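You operate a simulated robot arm through the tools that you are given. There is no shell and no other tool. Be economical: measure what you need, move in short steps, check, and stop when the job is done.

You are at the controls of a simulated robot arm. One attempt, no reset.

TASK
Switch off the grey viewer and file its brakes card in the cabinet.
Fine: the card cabinet's upper drawer; shut it again.

The check looks at the end state, three seconds after you hand in, the way a careful person would. Anything else that was tipped, shoved, dropped, spilled or broken makes it a failure.

THE ROBOT
A 6-joint arm with a two-finger parallel gripper on a trunk, on a base that drives. Base frame: it is fixed to the floor where the robot stands at the start and does not move with it; the origin is under the middle of the robot, x ahead of it, y to its left, z up. Readings come in cm, rad, newtons and seconds.
With the tool pointing down near the work surface it reaches from about 34 to 86 cm from the robot's upright axis, wherever it stands. Its first joint turns from -2.007 to 2.007 rad. Places, roughly: inside of the upper card drawer [70, 40, 110]; red switch [50, 10, 100]; upper card drawer [70, 40, 110]. Payload 3.43 kg.
Tool frame: the origin (TCP) lies between the finger pads and is the grasp point; the fingertips stand 3.4 cm ahead of it; z points along the fingers, y is the line along which they close. The gripper opens to 12.8 cm. The fingers are 2.4 cm wide and 1.2 cm thick; the gripper's body (4.8 by 13 cm) begins 9.6 cm behind the TCP.
Orientation is that of the tool frame in the base frame, as a unit quaternion [x, y, z, w]. With the fingers straight down and closing along the base's y, the tool's x points along the base's -x, its y along +y and its z along -z.

THE INTERFACE
- The arm moves only by the tool play_rows. Its arguments are lists of equal length, an entry for each row: "translation": the shift along the tool's x, y, z in cm, a list of three; "dr": the turn, a rotation vector about the tool's x, y, z in rad, a list of three. In form: {"translation": [[x, y, z], ...], "dr": [[wx, wy, wz], ...]}. A call has 1 to 20 rows; each row shifts and turns the commanded pose from where the row before left it, along the tool's axes as they then stand. "claw" is the opening, from 0 (shut) to 1 (fully open), set as the call begins (left out, the last holds). Rows are played at 5 a second. More than 5 cm and 0.15 rad between two rows, or a gripper value outside its range, and nothing of the call is played. Where a pose cannot be reached the arm comes as near as it can. A force on the tool above 80 N (or 10 N above the force at the start of the call, whichever is more), or a blocked arm, ends the call early, and 0.2 s more pass. The fingers move at their own pace (about 10.8 cm/s each) and stop on an object; they squeeze with about 39 N. The grip force told is the motor's: it shows also when the fingers shut on nothing. Time passes only in rows, and 0.2 s behind the last, so rows that do not move let the fingers close. The reply holds the time, the measured pose of the TCP, the force on the tool along the base axes, the opening and the grip force, in the units named above and with some noise, with the torque about the TCP (base axes, N m) and any sound that the robot's microphone picked up, and new pictures: "pictures" is both (left out), scene, wrist or none.
- Cameras (640 x 400 px; columns grow to the right, rows downward): "scene" is now at [1.47, 21.74, 142.85]; the picture's right is [0.14, -0.99, 0.00], its down [-0.21, -0.03, -0.98] and it looks along [0.97, 0.13, -0.21] (base axes); focal length 227 px, centre (320, 200). "wrist" rides on the gripper at [7.6, -1.1, -16] in the tool frame; the picture's right is [0.15, 0.99, 0.00], its down [-0.88, 0.13, -0.46] and it looks along [-0.45, 0.07, 0.89] (tool axes); focal length 234 px, centre (320, 200). There is no depth. A picture from a camera that has moved, and an enlarged one, comes with that camera's place and axes in the base frame and with its lens. The place of the scene camera against the robot may be out by one fixed shift of up to 1.8 cm in any direction.
- slide_trunk(by): slides the trunk up (or, below 0, down) by that many cm; the arm and the scene camera ride with it, the base frame stays. It gives what a move gives, with no picture.
- drive_base(legs): drives the robot by 1 to 6 legs, each [ahead, turn to the left] in cm and rad, along the robot's own axes; the way and the turn of a leg run together, so that a leg with both is an arc; at most 150 cm and 3.142 rad a leg. The arm and the cameras ride along, it lands a little off, and it stops where it bumps. It gives what a move gives, and a new picture of the scene camera.
- turn_head(pan, tilt): turns the head with the scene camera to pan (to the left, within 1.798 rad either way) and tilt (down, from -0.506 to 1.204), counted from straight ahead of the robot. It gives what a move gives, and a new picture of the scene camera.
- inspect(camera, box): a new picture of the part [left, top, right, bottom] of that camera's present view, enlarged. The clock stands still meanwhile.
- sign_off(): hands the job in; it is judged then, once.

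Go step by step. Nothing tells you exact positions but the pictures and the camera data: compare them with the known pose of the tool, close in by small moves and look again before you grip or let go. The budget is 120 turns and 260 pictures, counting those below and the enlarged ones. Unless the task says otherwise, let go and move clear before handing in, and close with one line.

The tools are called after "Call:" as name(argument=value, ...) on one line, values as JSON. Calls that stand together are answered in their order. play_rows: Moves the arm, as the interface text tells. Its arguments: {"type":"object","properties":{"translation":{"type":"array"},"dr":{"type":"array"},"claw":{"type":"number"},"pictures":{"type":"string","enum":["both","scene","wrist","none"]}},"required":["translation","dr"]} The other tools are called the same way: slide_trunk (by) slides the trunk up or down; drive_base (legs) drives the base; turn_head (pan, tilt) turns the head that bears the scene camera; inspect (camera, box) takes an enlarged picture of a part of a camera's view; sign_off () hands the job in.

At the start:

```text
time_s: 0.0
ee_pos: [28.36, 38.84, 140.37]
orientation: [0.0, 1.0, 0.001, 0.0]
force: [0.1, 0.0, -0.4]
ft_torque: [-0.01, -0.01, 0.02]
grip_width: 12.8
grasp_force: 0.2
trunk travel left (down, up): [-65.0, 14.0]
robot x, y, heading: [0.01, 0.11, -0.003]
head pan, tilt: [0.136, 0.211]
```

scene: 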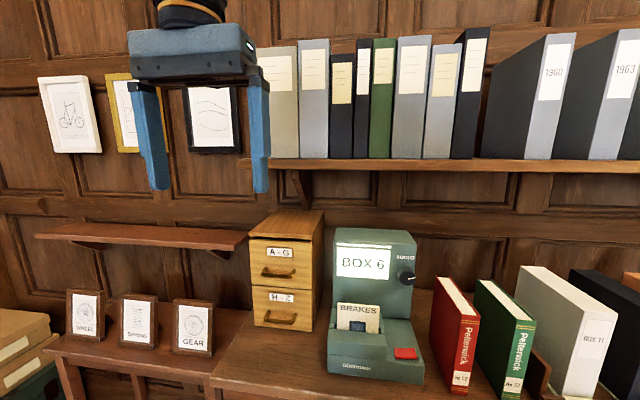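
wrist: 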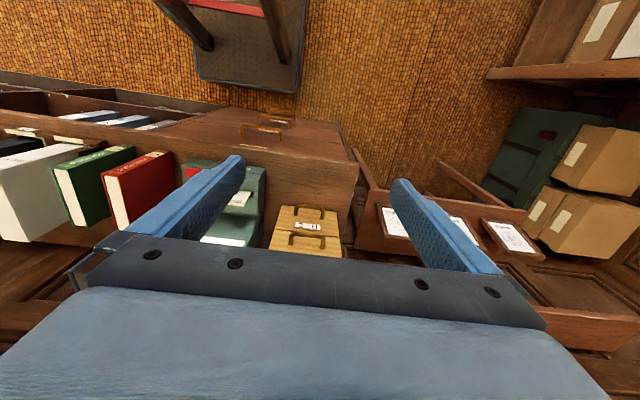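

I see the card cabinet (A-G upper, H-Z lower) and beside it the grey-green viewer with the BRAKES card and a red switch. First I look closer.

Call:
inspect(camera="scene", box=[220, 200, 460, 390])

Call:
inspect(camera="wrist", box=[160, 130, 380, 270])

```text
2.11 times, centred on (340, 295) of scene
camera zoom: at [1.47, 21.74, 142.85], right [0.14, -0.99, 0.0], down [-0.21, -0.03, -0.98], along [0.97, 0.13, -0.21], focal length 478 px, centre (278, 0)
```

zoom: 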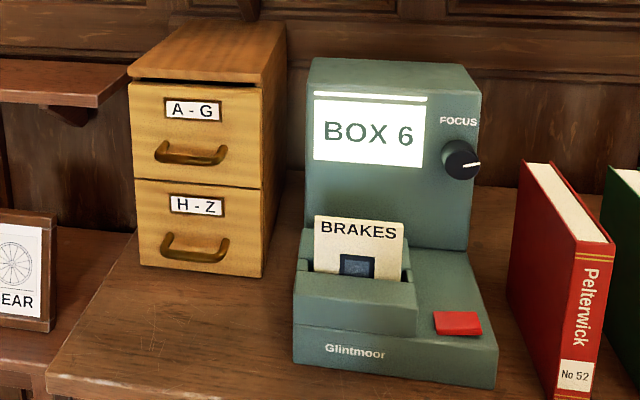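

```text
2.86 times, centred on (270, 200) of wrist
camera zoom: at [20.75, 37.7, 156.36], right [-0.15, 0.99, 0.0], down [0.88, 0.13, 0.46], along [0.45, 0.07, -0.89], focal length 669 px, centre (463, 200)
```

zoom: 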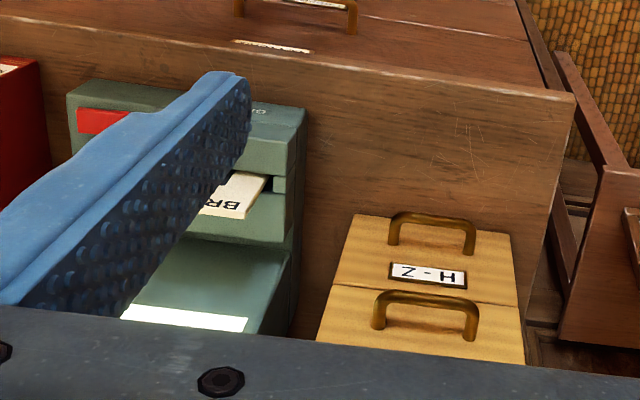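

The switch works out to about [45.5, 9, 99] and the upper handle to about [52, 39, 113]. I shut the gripper and hover it, tilted forward, above the switch.

Call:
play_rows(translation=[[-1.5, -3.3, 2.2], [-1.5, -3.3, 2.2], [-1.5, -3.3, 2.2], [-1.5, -3.3, 2.2], [-1.5, -3.3, 2.2], [-1.5, -3.3, 2.2], [-1.5, -3.3, 2.2], [-1.5, -3.3, 2.2], [-1.5, -3.5, 2.2], [0, 0, 0], [0, 0, 0], [0, 0, 0], [0, 0, 0], [0, 0, 0]], dr=[[0, 0, 0], [0, 0, 0], [0, 0, 0], [0, 0, 0], [0, 0, 0], [0, 0, 0], [0, 0, 0], [0, 0, 0], [0, 0, 0], [0, -0.125, 0], [0, -0.125, 0], [0, -0.125, 0], [0, -0.125, 0], [0, 0, 0]], claw=0)

```text
time_s: 3.0
ee_pos: [45.08, 9.95, 119.38]
orientation: [0.0, 0.969, 0.0, 0.247]
force: [-0.1, -0.2, 0.0]
ft_torque: [0.02, -0.01, 0.03]
grip_width: 0.0
grasp_force: 32.5
out of reach, approached as far as the arm can: row 12, 13
trunk travel left (down, up): [-65.0, 14.0]
robot x, y, heading: [0.06, -0.01, 0.001]
head pan, tilt: [0.136, 0.211]
camera scene: at [1.47, 21.74, 142.85], right [0.14, -0.99, 0.0], down [-0.21, -0.03, -0.98], along [0.97, 0.13, -0.21], focal length 227 px, centre (320, 200)
camera wrist: at [30.91, 8.92, 129.93], right [-0.13, 0.99, -0.07], down [0.56, 0.13, 0.82], along [0.82, 0.07, -0.57], focal length 234 px, centre (320, 200)
```

scene: 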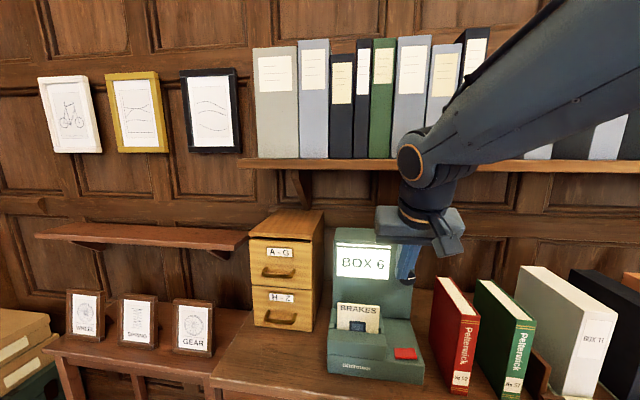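
wrist: 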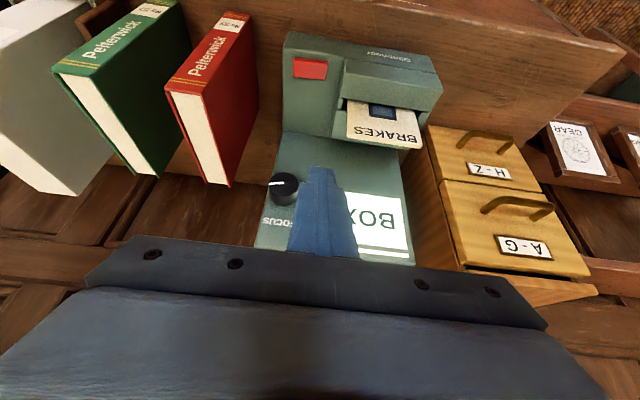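

The switch is below the fingertips, about 2 cm to the right. I lower the tips to just above it.

Call:
play_rows(translation=[[2.23, -0.67, 3.72], [2.23, -0.67, 3.72], [2.23, -0.67, 3.72], [0, 0, 0]], dr=[[0, 0, 0], [0, 0, 0], [0, 0, 0], [0, 0, 0]])

Call:
inspect(camera="scene", box=[300, 210, 460, 390])

```text
time_s: 4.0
ee_pos: [44.88, 8.13, 106.29]
orientation: [0.0, 0.969, -0.001, 0.248]
force: [-0.5, 0.4, 0.4]
ft_torque: [0.02, 0.02, 0.02]
grip_width: 0.01
grasp_force: 33.2
trunk travel left (down, up): [-65.0, 14.0]
robot x, y, heading: [0.2, -0.17, 0.0]
head pan, tilt: [0.136, 0.211]
camera scene: at [1.46, 21.74, 142.85], right [0.14, -0.99, 0.0], down [-0.21, -0.03, -0.98], along [0.97, 0.13, -0.21], focal length 227 px, centre (320, 200)
camera wrist: at [30.54, 6.95, 116.78], right [-0.13, 0.99, -0.07], down [0.55, 0.13, 0.82], along [0.82, 0.07, -0.56], focal length 234 px, centre (320, 200)
```

scene: 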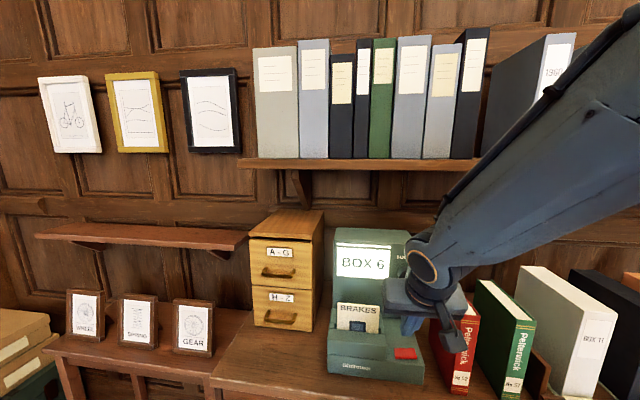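
wrist: 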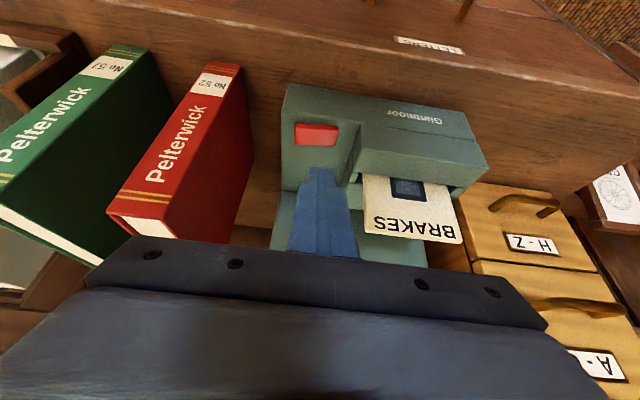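

```text
2.22 times, centred on (380, 300) of scene
camera zoom: at [1.46, 21.74, 142.85], right [0.14, -0.99, 0.0], down [-0.21, -0.03, -0.98], along [0.97, 0.13, -0.21], focal length 505 px, centre (187, -22)
```

zoom: 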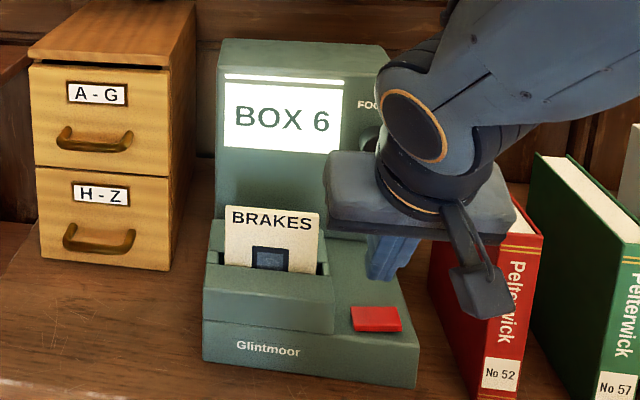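

The switch surface computes to about [47, 7.5, 97.5], with the tips at z≈103. I descend straight down in small steps, watching force and the lit screen.

Call:
play_rows(translation=[[0.48, -0.1, 0.88], [0.48, -0.1, 0.88], [0.48, 0, 0.88], [0.48, 0, 0.88], [0, 0, 0]], dr=[[0, 0, 0], [0, 0, 0], [0, 0, 0], [0, 0, 0], [0, 0, 0]], pictures="wrist")

Call:
inspect(camera="scene", box=[300, 210, 460, 390])

```text
time_s: 5.2
ee_pos: [44.6, 7.65, 102.4]
orientation: [0.0, 0.969, 0.0, 0.247]
force: [0.4, -0.2, -0.2]
ft_torque: [-0.01, -0.04, 0.02]
grip_width: 0.0
grasp_force: 33.4
trunk travel left (down, up): [-65.0, 14.0]
robot x, y, heading: [0.03, -0.06, 0.0]
head pan, tilt: [0.136, 0.211]
camera wrist: at [30.36, 6.71, 112.83], right [-0.13, 0.99, -0.07], down [0.56, 0.13, 0.82], along [0.82, 0.07, -0.57], focal length 234 px, centre (320, 200)
```

wrist: 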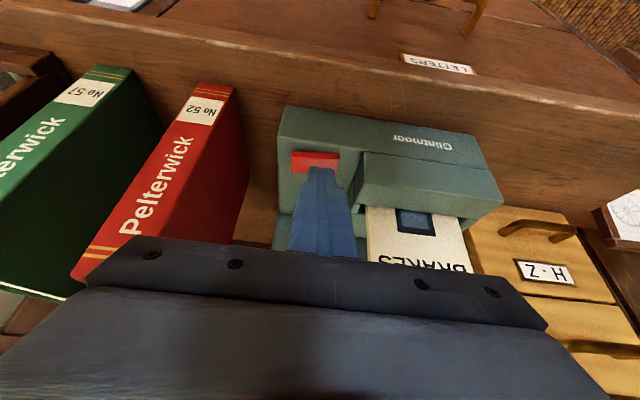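

```text
2.22 times, centred on (380, 300) of scene
camera zoom: at [1.46, 21.74, 142.85], right [0.14, -0.99, 0.0], down [-0.21, -0.03, -0.98], along [0.97, 0.13, -0.21], focal length 505 px, centre (187, -22)
```

zoom: 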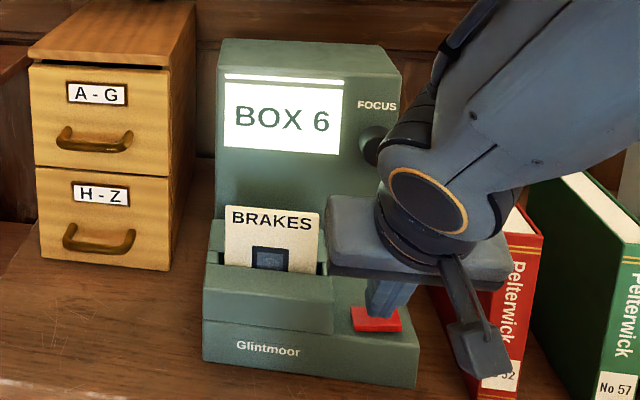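

The fingertips are over the rear half of the switch, still about 1–2 cm above it. I continue down gently, drawing back slightly.

Call:
play_rows(translation=[[0.75, 0, 0.3], [0.3, 0, 0.5], [0.24, 0, 0.44], [0, 0, 0]], dr=[[0, 0, 0], [0, 0, 0], [0, 0, 0], [0, 0, 0]], pictures="wrist")

Call:
inspect(camera="scene", box=[300, 210, 460, 390])

```text
time_s: 6.2
ee_pos: [45.06, 8.01, 101.11]
orientation: [0.0, 0.969, 0.0, 0.246]
force: [0.2, 0.0, 0.5]
ft_torque: [0.01, 0.03, 0.01]
grip_width: 0.0
grasp_force: 33.0
out of reach, approached as far as the arm can: row 1, 3
trunk travel left (down, up): [-65.0, 14.0]
robot x, y, heading: [-0.37, 0.16, -0.0]
head pan, tilt: [0.136, 0.211]
camera wrist: at [30.73, 6.96, 111.55], right [-0.13, 0.99, -0.07], down [0.56, 0.13, 0.82], along [0.82, 0.07, -0.57], focal length 234 px, centre (320, 200)
```

wrist: 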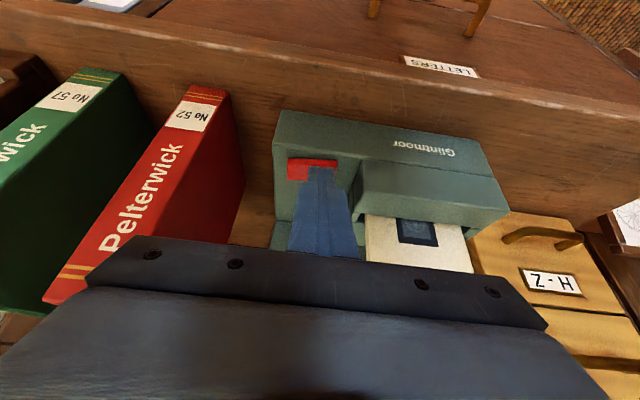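

```text
2.22 times, centred on (380, 300) of scene
camera zoom: at [1.46, 21.74, 142.85], right [0.14, -0.99, 0.0], down [-0.21, -0.03, -0.98], along [0.97, 0.13, -0.21], focal length 505 px, centre (187, -22)
```

zoom: 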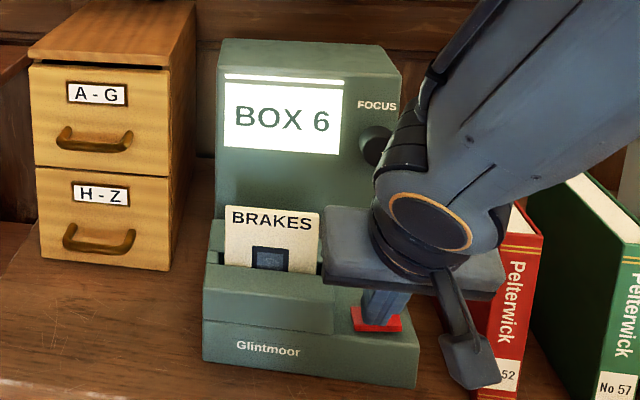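

The arm is close to its inner reach limit here, so I press down with the trunk instead, 1 cm at a time.

Call:
slide_trunk(by=-1)

Call:
inspect(camera="wrist", box=[240, 90, 400, 190])

Call:
inspect(camera="scene", box=[320, 220, 440, 380])

```text
time_s: 6.8
ee_pos: [45.25, 8.04, 100.15]
orientation: [0.0, 0.969, -0.001, 0.246]
force: [0.0, 0.7, 0.3]
ft_torque: [0.03, 0.0, 0.0]
grip_width: 0.0
grasp_force: 33.1
trunk travel left (down, up): [-64.0, 15.0]
robot x, y, heading: [-0.14, 0.23, -0.003]
head pan, tilt: [0.136, 0.211]
```

```text
4.00 times, centred on (320, 140) of wrist
camera zoom: at [30.96, 6.98, 110.64], right [-0.13, 0.99, -0.07], down [0.56, 0.13, 0.82], along [0.82, 0.07, -0.57], focal length 937 px, centre (320, 440)
```

zoom: 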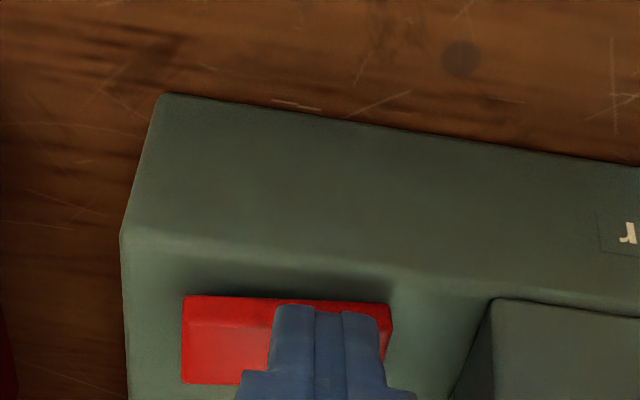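

```text
2.50 times, centred on (380, 300) of scene
camera zoom: at [1.74, 21.74, 141.85], right [0.14, -0.99, 0.0], down [-0.21, -0.03, -0.98], along [0.97, 0.13, -0.21], focal length 568 px, centre (170, -50)
```

zoom: 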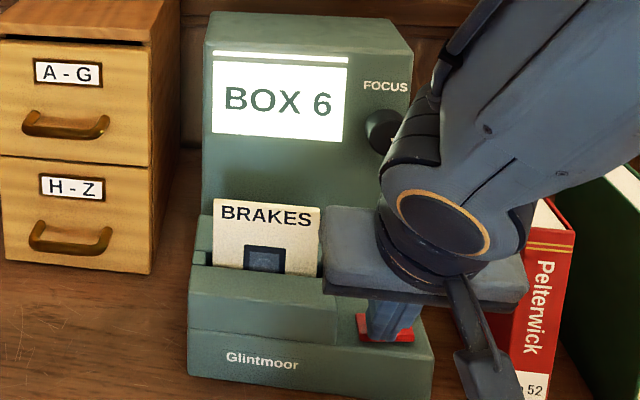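

The tips sit right over the switch. Another 1 cm down.

Call:
slide_trunk(by=-1)

Call:
inspect(camera="wrist", box=[240, 90, 400, 190])

Call:
inspect(camera="scene", box=[320, 220, 440, 380])

```text
time_s: 7.3
ee_pos: [45.35, 8.01, 99.76]
orientation: [0.001, 0.969, -0.001, 0.249]
force: [-30.6, -5.1, 37.8]
ft_torque: [-0.47, 0.36, -0.39]
grip_width: 0.0
grasp_force: 33.2
trunk travel left (down, up): [-63.1, 15.9]
robot x, y, heading: [-0.12, -0.21, 0.004]
head pan, tilt: [0.136, 0.211]
stopped: the force on the tool passed its limit at 86 N (the readings are from after the stop); the commanded pose is now the measured one
```

```text
4.00 times, centred on (320, 140) of wrist
camera zoom: at [30.96, 6.98, 110.14], right [-0.13, 0.99, -0.07], down [0.55, 0.13, 0.82], along [0.82, 0.06, -0.56], focal length 937 px, centre (320, 440)
```

zoom: 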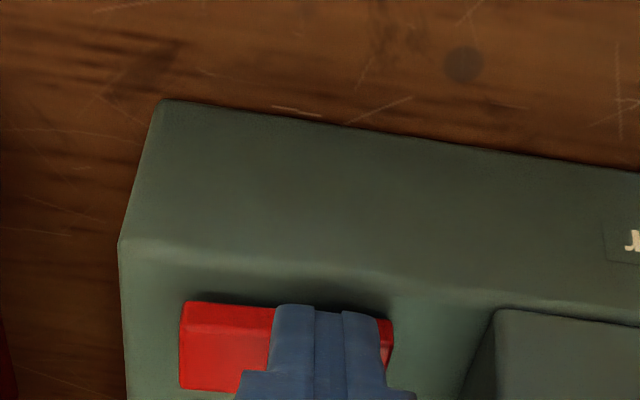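

```text
2.50 times, centred on (380, 300) of scene
camera zoom: at [1.67, 21.69, 140.95], right [0.14, -0.99, 0.0], down [-0.21, -0.03, -0.98], along [0.97, 0.13, -0.21], focal length 568 px, centre (170, -50)
```

zoom: 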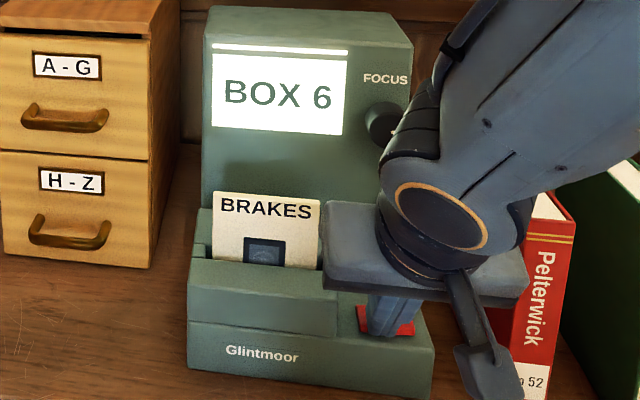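

There was contact with force, but the screen is still lit. I rise to look at the switch's shape and whether it changed.

Call:
slide_trunk(by=4)

Call:
inspect(camera="wrist", box=[240, 90, 400, 190])

Call:
inspect(camera="scene", box=[320, 220, 440, 380])

```text
time_s: 8.1
ee_pos: [45.56, 8.04, 103.53]
orientation: [0.002, 0.969, 0.0, 0.247]
force: [-0.6, -0.2, -0.5]
ft_torque: [0.04, -0.01, -0.04]
grip_width: 0.0
grasp_force: 32.7
trunk travel left (down, up): [-67.1, 11.9]
robot x, y, heading: [0.27, -0.16, 0.0]
head pan, tilt: [0.136, 0.211]
```

```text
4.00 times, centred on (320, 140) of wrist
camera zoom: at [31.26, 7.03, 114.01], right [-0.13, 0.99, -0.07], down [0.55, 0.13, 0.82], along [0.82, 0.06, -0.57], focal length 937 px, centre (320, 440)
```

zoom: 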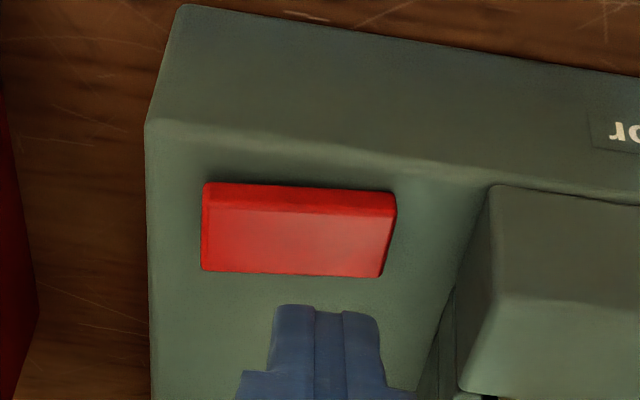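

```text
2.50 times, centred on (380, 300) of scene
camera zoom: at [0.87, 21.74, 144.92], right [0.14, -0.99, 0.0], down [-0.21, -0.03, -0.98], along [0.97, 0.13, -0.21], focal length 568 px, centre (170, -50)
```

zoom: 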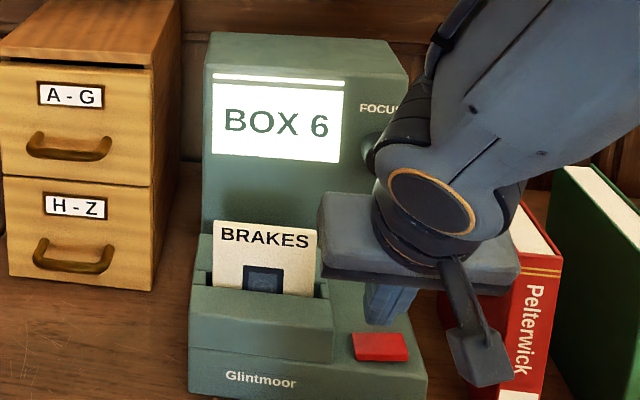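

The switch is a rocker: its front end (towards the robot) stands raised, and my tip's lower corner had met its front bevel. I move 0.7 cm forward so the lower corner lands on the raised front end's top, and press again.

Call:
play_rows(translation=[[-0.62, -0.3, 0.34], [0, 0, 0]], dr=[[0, 0, 0], [0, 0, 0]], pictures="none")

Call:
slide_trunk(by=-2.8)

Call:
inspect(camera="wrist", box=[240, 90, 400, 190])

```text
time_s: 8.7
ee_pos: [46.34, 7.73, 103.68]
orientation: [0.001, 0.969, 0.0, 0.248]
force: [-0.2, -0.3, 0.5]
ft_torque: [-0.03, -0.02, -0.02]
grip_width: 0.02
grasp_force: 33.3
trunk travel left (down, up): [-67.1, 11.9]
robot x, y, heading: [-0.15, 0.26, -0.005]
head pan, tilt: [0.136, 0.211]
```

```text
time_s: 9.5
ee_pos: [46.21, 7.85, 100.74]
orientation: [0.001, 0.969, -0.001, 0.247]
force: [0.6, 0.3, 0.0]
ft_torque: [0.03, -0.03, -0.01]
grip_width: 0.0
grasp_force: 32.5
trunk travel left (down, up): [-64.3, 14.7]
robot x, y, heading: [0.26, 0.01, 0.0]
head pan, tilt: [0.136, 0.211]
```

```text
4.00 times, centred on (320, 140) of wrist
camera zoom: at [31.94, 6.73, 111.22], right [-0.13, 0.99, -0.07], down [0.55, 0.13, 0.82], along [0.82, 0.06, -0.57], focal length 937 px, centre (320, 440)
```

zoom: 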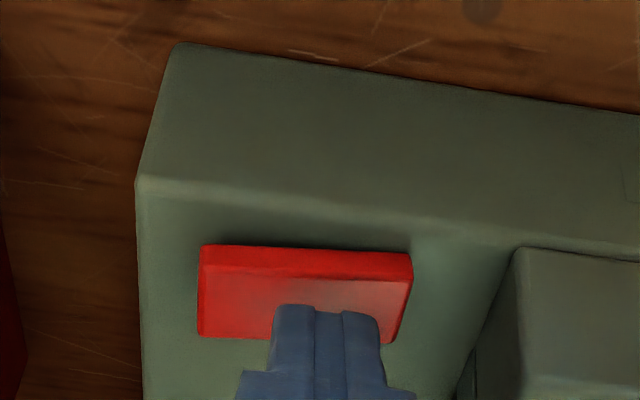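

The tip will land on the front third of the rocker. I press down with fine arm steps.

Call:
play_rows(translation=[[0.14, 0, 0.26], [0.14, 0, 0.26], [0.14, 0, 0.26], [0.14, 0, 0.26], [0.14, 0, 0.26], [0, 0, 0]], dr=[[0, 0, 0], [0, 0, 0], [0, 0, 0], [0, 0, 0], [0, 0, 0], [0, 0, 0]], pictures="none")

Call:
inspect(camera="wrist", box=[240, 90, 400, 190])

Call:
inspect(camera="scene", box=[320, 220, 440, 380])

```text
time_s: 10.5
ee_pos: [46.24, 7.75, 100.22]
orientation: [0.001, 0.967, 0.001, 0.253]
force: [-25.9, -2.7, 42.7]
ft_torque: [-0.37, 0.62, -0.21]
grip_width: 0.0
grasp_force: 33.1
trunk travel left (down, up): [-64.3, 14.7]
robot x, y, heading: [-0.15, -0.06, -0.002]
head pan, tilt: [0.136, 0.211]
stopped in row 5: the force on the tool passed its limit at 89 N (the readings are from after the stop); the commanded pose is now the measured one
```

```text
4.00 times, centred on (320, 140) of wrist
camera zoom: at [31.91, 6.69, 110.46], right [-0.13, 0.99, -0.07], down [0.54, 0.13, 0.83], along [0.83, 0.07, -0.55], focal length 937 px, centre (320, 440)
```

zoom: 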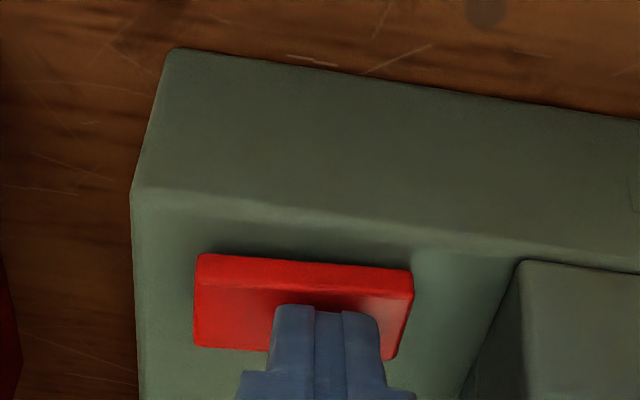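

```text
2.50 times, centred on (380, 300) of scene
camera zoom: at [1.32, 21.69, 142.14], right [0.14, -0.99, 0.0], down [-0.21, -0.03, -0.98], along [0.97, 0.13, -0.21], focal length 568 px, centre (170, -50)
```

zoom: 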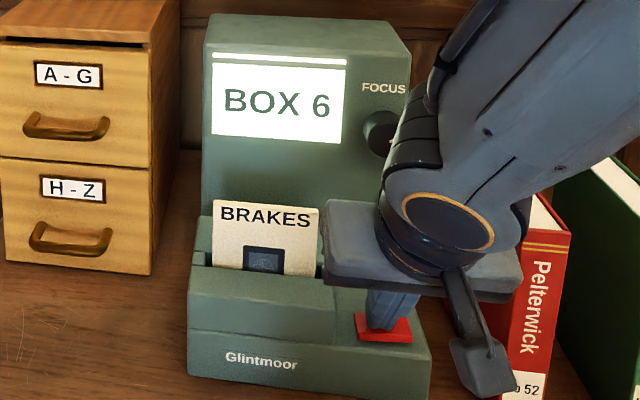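

I landed on the rocker's middle/pivot. I rise, move 0.5 cm back toward the front end, and press again.

Call:
play_rows(translation=[[-0.48, 0, -0.88], [0.46, 0, -0.25], [0, 0, 0], [0.24, 0, 0.44], [0, 0, 0]], dr=[[0, 0, 0], [0, 0, 0], [0, 0, 0], [0, 0, 0], [0, 0, 0]], pictures="none")

Call:
inspect(camera="wrist", box=[240, 90, 400, 190])

```text
time_s: 11.7
ee_pos: [45.98, 7.77, 100.32]
orientation: [0.002, 0.968, 0.0, 0.251]
force: [0.2, 0.6, -0.5]
ft_torque: [0.0, -0.01, -0.02]
grip_width: 0.0
grasp_force: 32.5
trunk travel left (down, up): [-64.3, 14.7]
robot x, y, heading: [0.25, -0.2, 0.001]
head pan, tilt: [0.136, 0.211]
```

```text
4.00 times, centred on (320, 140) of wrist
camera zoom: at [31.59, 6.68, 110.77], right [-0.13, 0.99, -0.07], down [0.55, 0.13, 0.83], along [0.83, 0.07, -0.56], focal length 937 px, centre (320, 440)
```

zoom: 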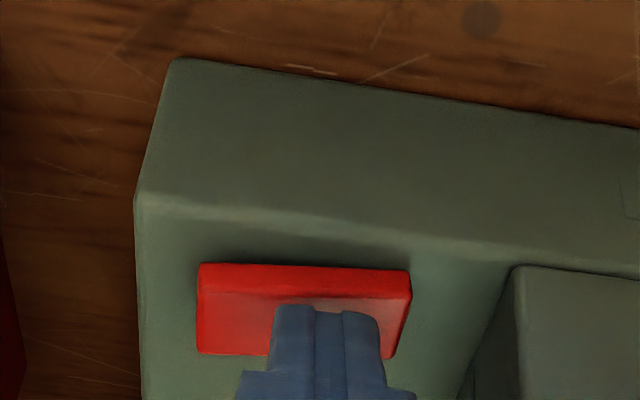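

The tip is now near the front edge of the rocker's top. Pressing.

Call:
play_rows(translation=[[0.14, 0, 0.26], [0.14, 0, 0.26], [0.14, 0, 0.26], [0.1, 0, 0.18], [0.1, 0, 0.18], [0, 0, 0]], dr=[[0, 0, 0], [0, 0, 0], [0, 0, 0], [0, 0, 0], [0, 0, 0], [0, 0, 0]], pictures="none")

Call:
inspect(camera="wrist", box=[240, 90, 400, 190])

Call:
inspect(camera="scene", box=[320, 220, 440, 380])

```text
time_s: 12.6
ee_pos: [45.97, 7.61, 100.14]
orientation: [0.001, 0.967, 0.0, 0.256]
force: [-37.2, -5.4, 47.3]
ft_torque: [-0.41, 0.87, -0.21]
grip_width: 0.0
grasp_force: 33.1
trunk travel left (down, up): [-64.3, 14.7]
robot x, y, heading: [-0.01, 0.16, 0.0]
head pan, tilt: [0.136, 0.211]
stopped in row 4: the force on the tool passed its limit at 87 N (the readings are from after the stop); the commanded pose is now the measured one
```

```text
4.00 times, centred on (320, 140) of wrist
camera zoom: at [31.4, 6.63, 110.26], right [-0.12, 0.99, -0.07], down [0.54, 0.13, 0.83], along [0.83, 0.06, -0.55], focal length 937 px, centre (320, 440)
```

zoom: 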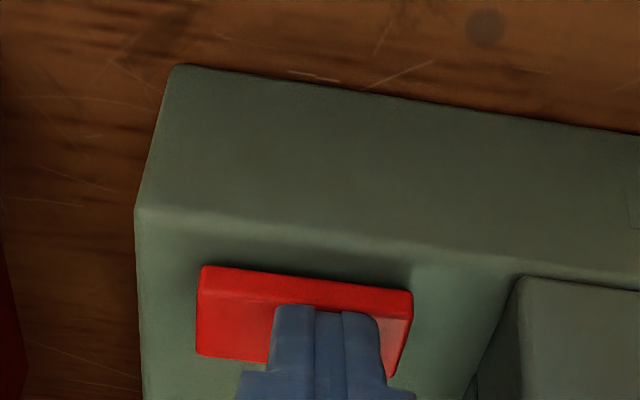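

```text
2.50 times, centred on (380, 300) of scene
camera zoom: at [1.22, 21.67, 142.15], right [0.14, -0.99, 0.0], down [-0.21, -0.03, -0.98], along [0.97, 0.13, -0.21], focal length 568 px, centre (170, -50)
```

zoom: 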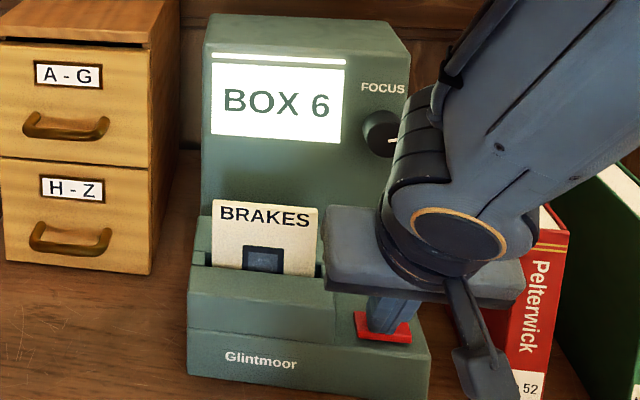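

The rocker appears to have tilted under the press. I rise and look at it closely.

Call:
play_rows(translation=[[-1.44, 0, -2.6], [0, 0, 0]], dr=[[0, 0, 0], [0, 0, 0]], pictures="none")

Call:
inspect(camera="wrist", box=[260, 100, 370, 170])

Call:
inspect(camera="scene", box=[370, 320, 450, 380])

```text
time_s: 13.2
ee_pos: [46.16, 7.76, 102.88]
orientation: [0.002, 0.967, 0.0, 0.255]
force: [-0.5, 0.2, 0.2]
ft_torque: [0.04, 0.0, -0.04]
grip_width: 0.0
grasp_force: 32.8
trunk travel left (down, up): [-64.3, 14.7]
robot x, y, heading: [-0.19, 0.05, -0.002]
head pan, tilt: [0.136, 0.211]
```

```text
5.71 times, centred on (315, 135) of wrist
camera zoom: at [31.62, 6.73, 113.05], right [-0.12, 0.99, -0.07], down [0.54, 0.13, 0.83], along [0.83, 0.07, -0.55], focal length 1338 px, centre (349, 571)
```

zoom: 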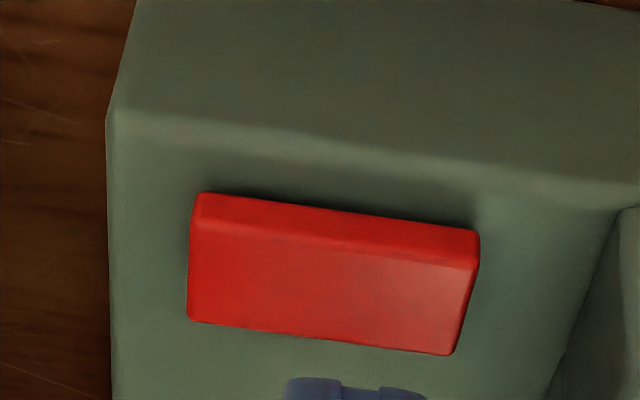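

```text
6.67 times, centred on (410, 350) of scene
camera zoom: at [1.62, 21.73, 142.11], right [0.14, -0.99, 0.0], down [-0.21, -0.03, -0.98], along [0.97, 0.13, -0.21], focal length 1514 px, centre (-280, -800)
```

zoom: 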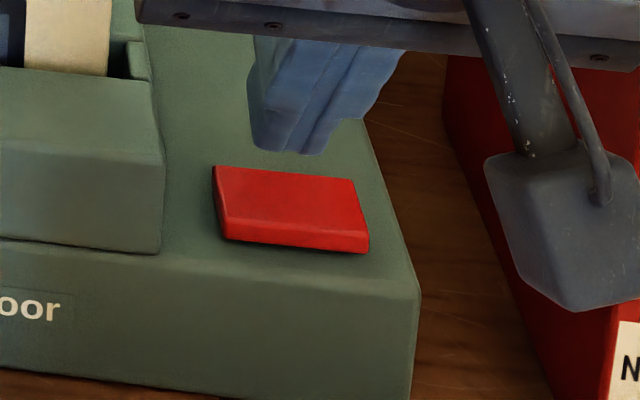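

The rocker has visibly tilted the other way now (left end raised). Checking whether the screen has gone dark.

Call:
inspect(camera="scene", box=[320, 220, 440, 380])

```text
2.50 times, centred on (380, 300) of scene
camera zoom: at [1.62, 21.73, 142.11], right [0.14, -0.99, 0.0], down [-0.21, -0.03, -0.98], along [0.97, 0.13, -0.21], focal length 568 px, centre (170, -50)
```

zoom: 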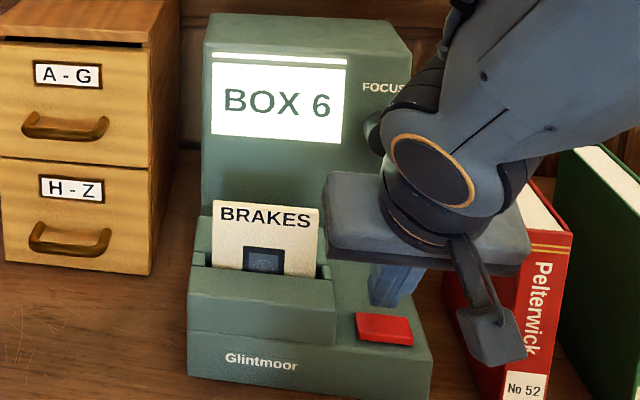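

Still lit; the rocker moved only partway, since I pressed near its centre. It rocks sideways (axis fore-aft), and its right (−y) end was the raised one, so I move 1.6 cm to the right and press that end.

Call:
play_rows(translation=[[0, -1.0, 0], [0, -0.7, 0], [0, 0, 0], [0.44, 0, 0.85], [0.44, 0, 0.85], [0, 0, 0]], dr=[[0, 0, 0], [0, 0, 0], [0, 0, 0], [0, 0, 0], [0, 0, 0], [0, 0, 0]], pictures="wrist")

Call:
inspect(camera="wrist", box=[240, 90, 400, 190])

Call:
inspect(camera="scene", box=[370, 320, 450, 380])

```text
time_s: 14.6
ee_pos: [46.17, 6.01, 100.98]
orientation: [0.001, 0.967, 0.0, 0.255]
force: [0.4, 0.2, -0.1]
ft_torque: [-0.01, 0.0, 0.0]
grip_width: 0.02
grasp_force: 32.7
trunk travel left (down, up): [-64.3, 14.7]
robot x, y, heading: [-0.59, -0.06, -0.002]
head pan, tilt: [0.136, 0.211]
camera wrist: at [31.76, 4.94, 111.17], right [-0.12, 0.99, -0.07], down [0.54, 0.13, 0.83], along [0.83, 0.07, -0.55], focal length 234 px, centre (320, 200)
```

wrist: 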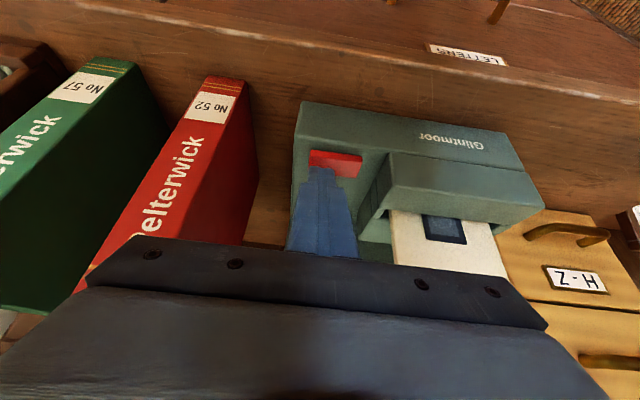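

```text
4.00 times, centred on (320, 140) of wrist
camera zoom: at [31.76, 4.94, 111.17], right [-0.12, 0.99, -0.07], down [0.54, 0.13, 0.83], along [0.83, 0.07, -0.55], focal length 937 px, centre (320, 440)
```

zoom: 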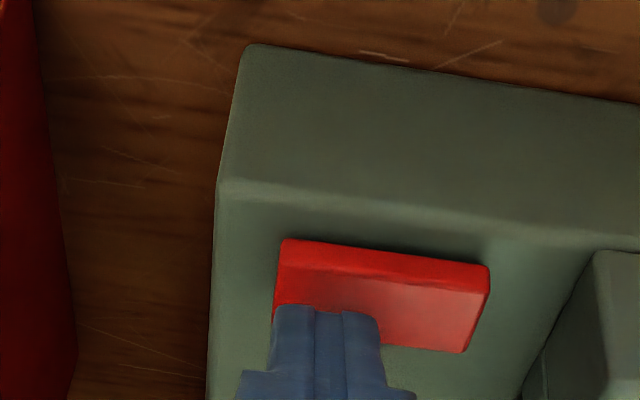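

```text
6.67 times, centred on (410, 350) of scene
camera zoom: at [1.58, 21.73, 142.12], right [0.14, -0.99, 0.0], down [-0.21, -0.03, -0.98], along [0.97, 0.13, -0.21], focal length 1514 px, centre (-280, -800)
```

zoom: 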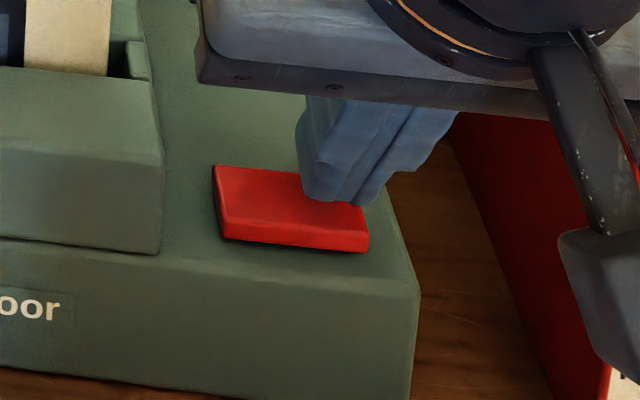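

The tip is over the right end. Pressing it down.

Call:
play_rows(translation=[[0.14, 0, 0.26], [0.14, 0, 0.26], [0.14, 0, 0.26], [0.14, 0, 0.26], [0.1, 0, 0.18], [0.1, 0, 0.18], [0, 0, 0]], dr=[[0, 0, 0], [0, 0, 0], [0, 0, 0], [0, 0, 0], [0, 0, 0], [0, 0, 0], [0, 0, 0]], pictures="none")

Call:
inspect(camera="wrist", box=[240, 90, 400, 190])

Call:
inspect(camera="scene", box=[320, 220, 440, 380])

```text
time_s: 15.9
ee_pos: [46.4, 6.11, 100.13]
orientation: [0.003, 0.965, 0.001, 0.261]
force: [-33.1, -6.4, 46.1]
ft_torque: [0.29, 0.82, 0.28]
grip_width: 0.0
grasp_force: 33.3
trunk travel left (down, up): [-64.3, 14.7]
robot x, y, heading: [-0.55, -0.52, 0.001]
head pan, tilt: [0.136, 0.211]
stopped in row 6: the force on the tool passed its limit at 87 N (the readings are from after the stop); the commanded pose is now the measured one
```

```text
4.00 times, centred on (320, 140) of wrist
camera zoom: at [31.7, 4.96, 110.13], right [-0.12, 0.99, -0.07], down [0.53, 0.13, 0.84], along [0.84, 0.07, -0.54], focal length 937 px, centre (320, 440)
```

zoom: 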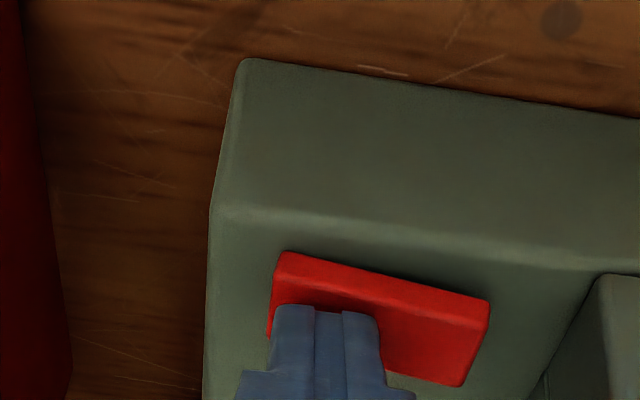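

```text
2.50 times, centred on (380, 300) of scene
camera zoom: at [1.22, 21.66, 142.14], right [0.13, -0.99, 0.0], down [-0.21, -0.03, -0.98], along [0.97, 0.13, -0.21], focal length 568 px, centre (170, -50)
```

zoom: 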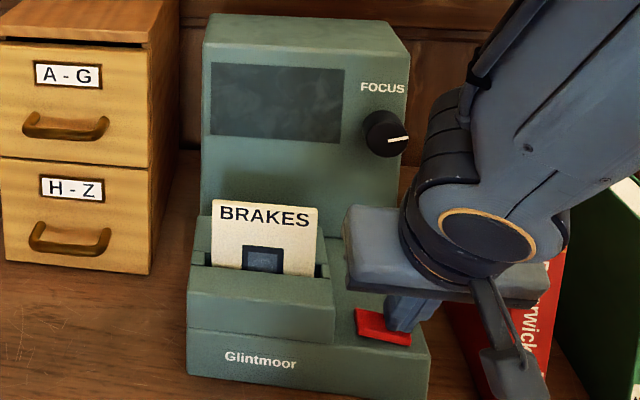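

The screen went dark: the viewer is off. I lift clear with the trunk and arm, open the gripper, and swing toward the cabinet.

Call:
slide_trunk(by=10)

Call:
play_rows(translation=[[-2.02, 0, -3.46], [-2.02, 0, -3.46], [-1.5, 0, -2.6], [0, 4.5, 0], [0, 4.5, 0], [0, 4.5, 0], [0, 4.5, 0], [0, 4.5, 0], [0, 4.5, 0], [0, 4.5, 0], [0, 1.7, 0], [0, 0, 0]], dr=[[0, 0, 0], [0, 0, 0], [0, 0, 0], [0, 0, 0], [0, 0, 0], [0, 0, 0], [0, 0, 0], [0, 0, 0], [0, 0, 0], [0, 0, 0], [0, 0, 0], [0, 0, 0]])

```text
time_s: 17.2
ee_pos: [46.58, 6.09, 109.87]
orientation: [0.002, 0.966, 0.001, 0.259]
force: [-0.1, 1.0, 0.0]
ft_torque: [0.0, -0.01, 0.0]
grip_width: 0.01
grasp_force: 32.9
trunk travel left (down, up): [-74.3, 4.7]
robot x, y, heading: [-0.53, 0.03, 0.001]
head pan, tilt: [0.136, 0.211]
```

```text
time_s: 19.8
ee_pos: [46.69, 39.23, 120.94]
orientation: [0.002, 0.966, 0.001, 0.258]
force: [0.8, 0.6, -0.5]
ft_torque: [-0.04, 0.0, -0.01]
grip_width: 0.03
grasp_force: 32.9
trunk travel left (down, up): [-74.3, 4.7]
robot x, y, heading: [-0.3, -0.31, -0.004]
head pan, tilt: [0.136, 0.211]
camera scene: at [-1.22, 21.76, 152.12], right [0.13, -0.99, 0.0], down [-0.21, -0.03, -0.98], along [0.97, 0.13, -0.21], focal length 227 px, centre (320, 200)
camera wrist: at [32.08, 38.08, 131.09], right [-0.12, 0.99, -0.07], down [0.53, 0.13, 0.84], along [0.84, 0.07, -0.54], focal length 234 px, centre (320, 200)
```

scene: 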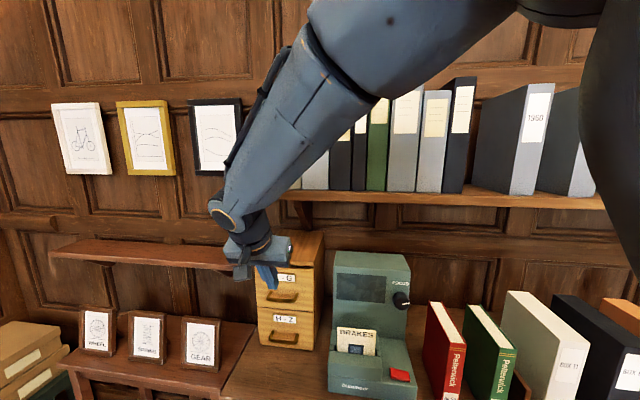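
wrist: 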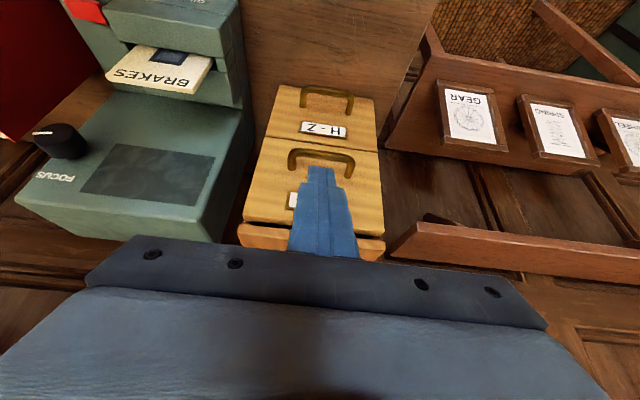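

The gripper is in front of the cabinet. I pitch it to horizontal and roll it so the fingers close vertically, to take the upper handle.

Call:
play_rows(translation=[[0, 0, 0], [0, 0, 0], [0, 0, 0], [0, 0, 0], [0, 0, 0], [0, 0, 0], [0, 0, 0], [0, 0, 0]], dr=[[0, -0.15, 0], [0, -0.15, 0], [0, -0.15, 0], [0, -0.15, 0], [0, -0.15, 0], [0, -0.15, 0], [0, -0.14, 0], [0, 0, 0]])

```text
time_s: 21.6
ee_pos: [46.65, 39.29, 120.95]
orientation: [0.001, 0.709, 0.001, 0.705]
force: [0.2, 0.1, 0.3]
ft_torque: [0.03, 0.0, 0.01]
grip_width: 0.01
grasp_force: 33.0
trunk travel left (down, up): [-74.3, 4.7]
robot x, y, heading: [-0.51, -0.06, -0.004]
head pan, tilt: [0.136, 0.211]
camera scene: at [-1.22, 21.75, 152.12], right [0.13, -0.99, 0.0], down [-0.21, -0.03, -0.98], along [0.97, 0.13, -0.21], focal length 227 px, centre (320, 200)
camera wrist: at [30.66, 38.22, 113.54], right [0.0, 0.99, -0.14], down [-0.45, 0.13, 0.88], along [0.89, 0.06, 0.45], focal length 234 px, centre (320, 200)
```

scene: 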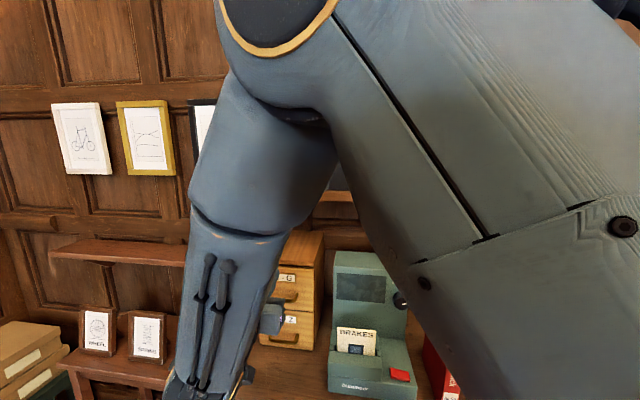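
wrist: 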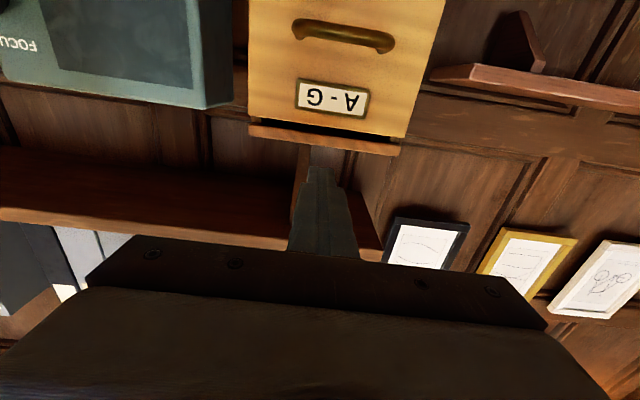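

Horizontal works, though cramped. Backing the robot up would give the arm more room, so I first glance left and right behind it.

Call:
turn_head(pan=1.79, tilt=0.6)

Call:
turn_head(pan=-1.79, tilt=0.6)

```text
time_s: 23.3
ee_pos: [46.72, 39.27, 121.13]
orientation: [0.002, 0.709, -0.001, 0.705]
force: [-1.0, -0.9, 0.4]
ft_torque: [-0.01, 0.01, 0.02]
grip_width: 0.01
grasp_force: 33.1
trunk travel left (down, up): [-74.3, 4.7]
robot x, y, heading: [0.1, -0.02, -0.001]
head pan, tilt: [1.791, 0.6]
camera scene: at [-12.37, 29.12, 148.54], right [0.98, 0.22, 0.0], down [0.12, -0.55, -0.83], along [-0.18, 0.81, -0.56], focal length 227 px, centre (320, 200)
```

scene: 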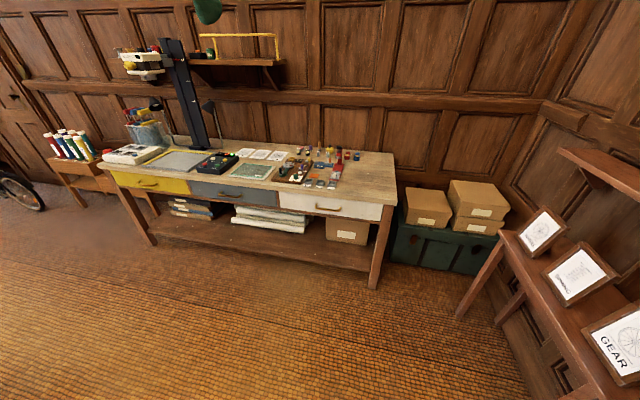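

```text
time_s: 26.3
ee_pos: [46.62, 39.18, 121.04]
orientation: [0.003, 0.71, -0.001, 0.704]
force: [0.2, -0.5, -0.1]
ft_torque: [0.01, -0.02, 0.01]
grip_width: 0.0
grasp_force: 33.0
trunk travel left (down, up): [-74.3, 4.7]
robot x, y, heading: [-0.22, -0.1, -0.004]
head pan, tilt: [-1.791, 0.6]
camera scene: at [-12.4, 11.86, 148.54], right [-0.98, 0.22, 0.0], down [0.12, 0.55, -0.83], along [-0.18, -0.81, -0.56], focal length 227 px, centre (320, 200)
```

scene: 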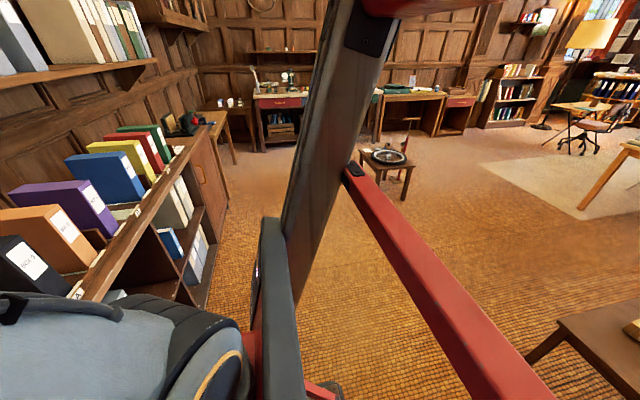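

Free floor behind (a table only about 90 cm back). I drive back 20 cm and turn the head to the work again.

Call:
drive_base(legs=[[-20, 0]])

Call:
turn_head(pan=0.2, tilt=0.4)

```text
time_s: 27.9
ee_pos: [26.7, 39.58, 121.01]
orientation: [0.0, 0.709, 0.001, 0.705]
force: [0.3, 0.1, -0.8]
ft_torque: [-0.02, 0.0, 0.0]
grip_width: 0.0
grasp_force: 32.7
trunk travel left (down, up): [-74.3, 4.7]
robot x, y, heading: [-19.98, -0.02, 0.004]
head pan, tilt: [-1.791, 0.6]
camera scene: at [-32.35, 11.79, 148.54], right [-0.98, 0.21, 0.0], down [0.12, 0.55, -0.83], along [-0.18, -0.81, -0.56], focal length 227 px, centre (320, 200)
```

scene: 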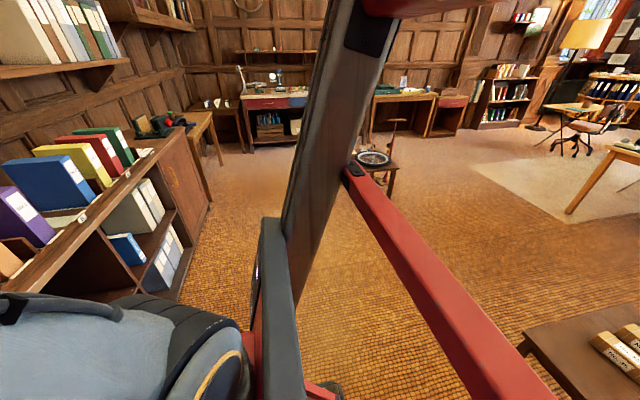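

```text
time_s: 29.8
ee_pos: [26.71, 39.48, 120.94]
orientation: [-0.001, 0.71, 0.002, 0.705]
force: [0.4, 0.8, -0.5]
ft_torque: [0.02, 0.0, 0.02]
grip_width: 0.0
grasp_force: 32.9
trunk travel left (down, up): [-74.3, 4.7]
robot x, y, heading: [-20.06, -0.2, 0.003]
head pan, tilt: [0.201, 0.4]
camera scene: at [-21.39, 22.29, 150.36], right [0.2, -0.98, 0.0], down [-0.38, -0.08, -0.92], along [0.9, 0.19, -0.39], focal length 227 px, centre (320, 200)
```

scene: 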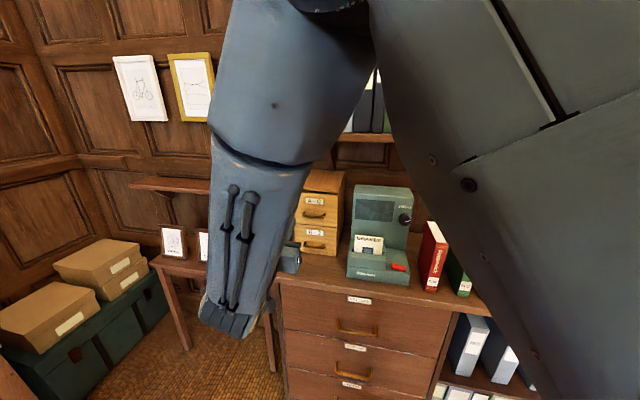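

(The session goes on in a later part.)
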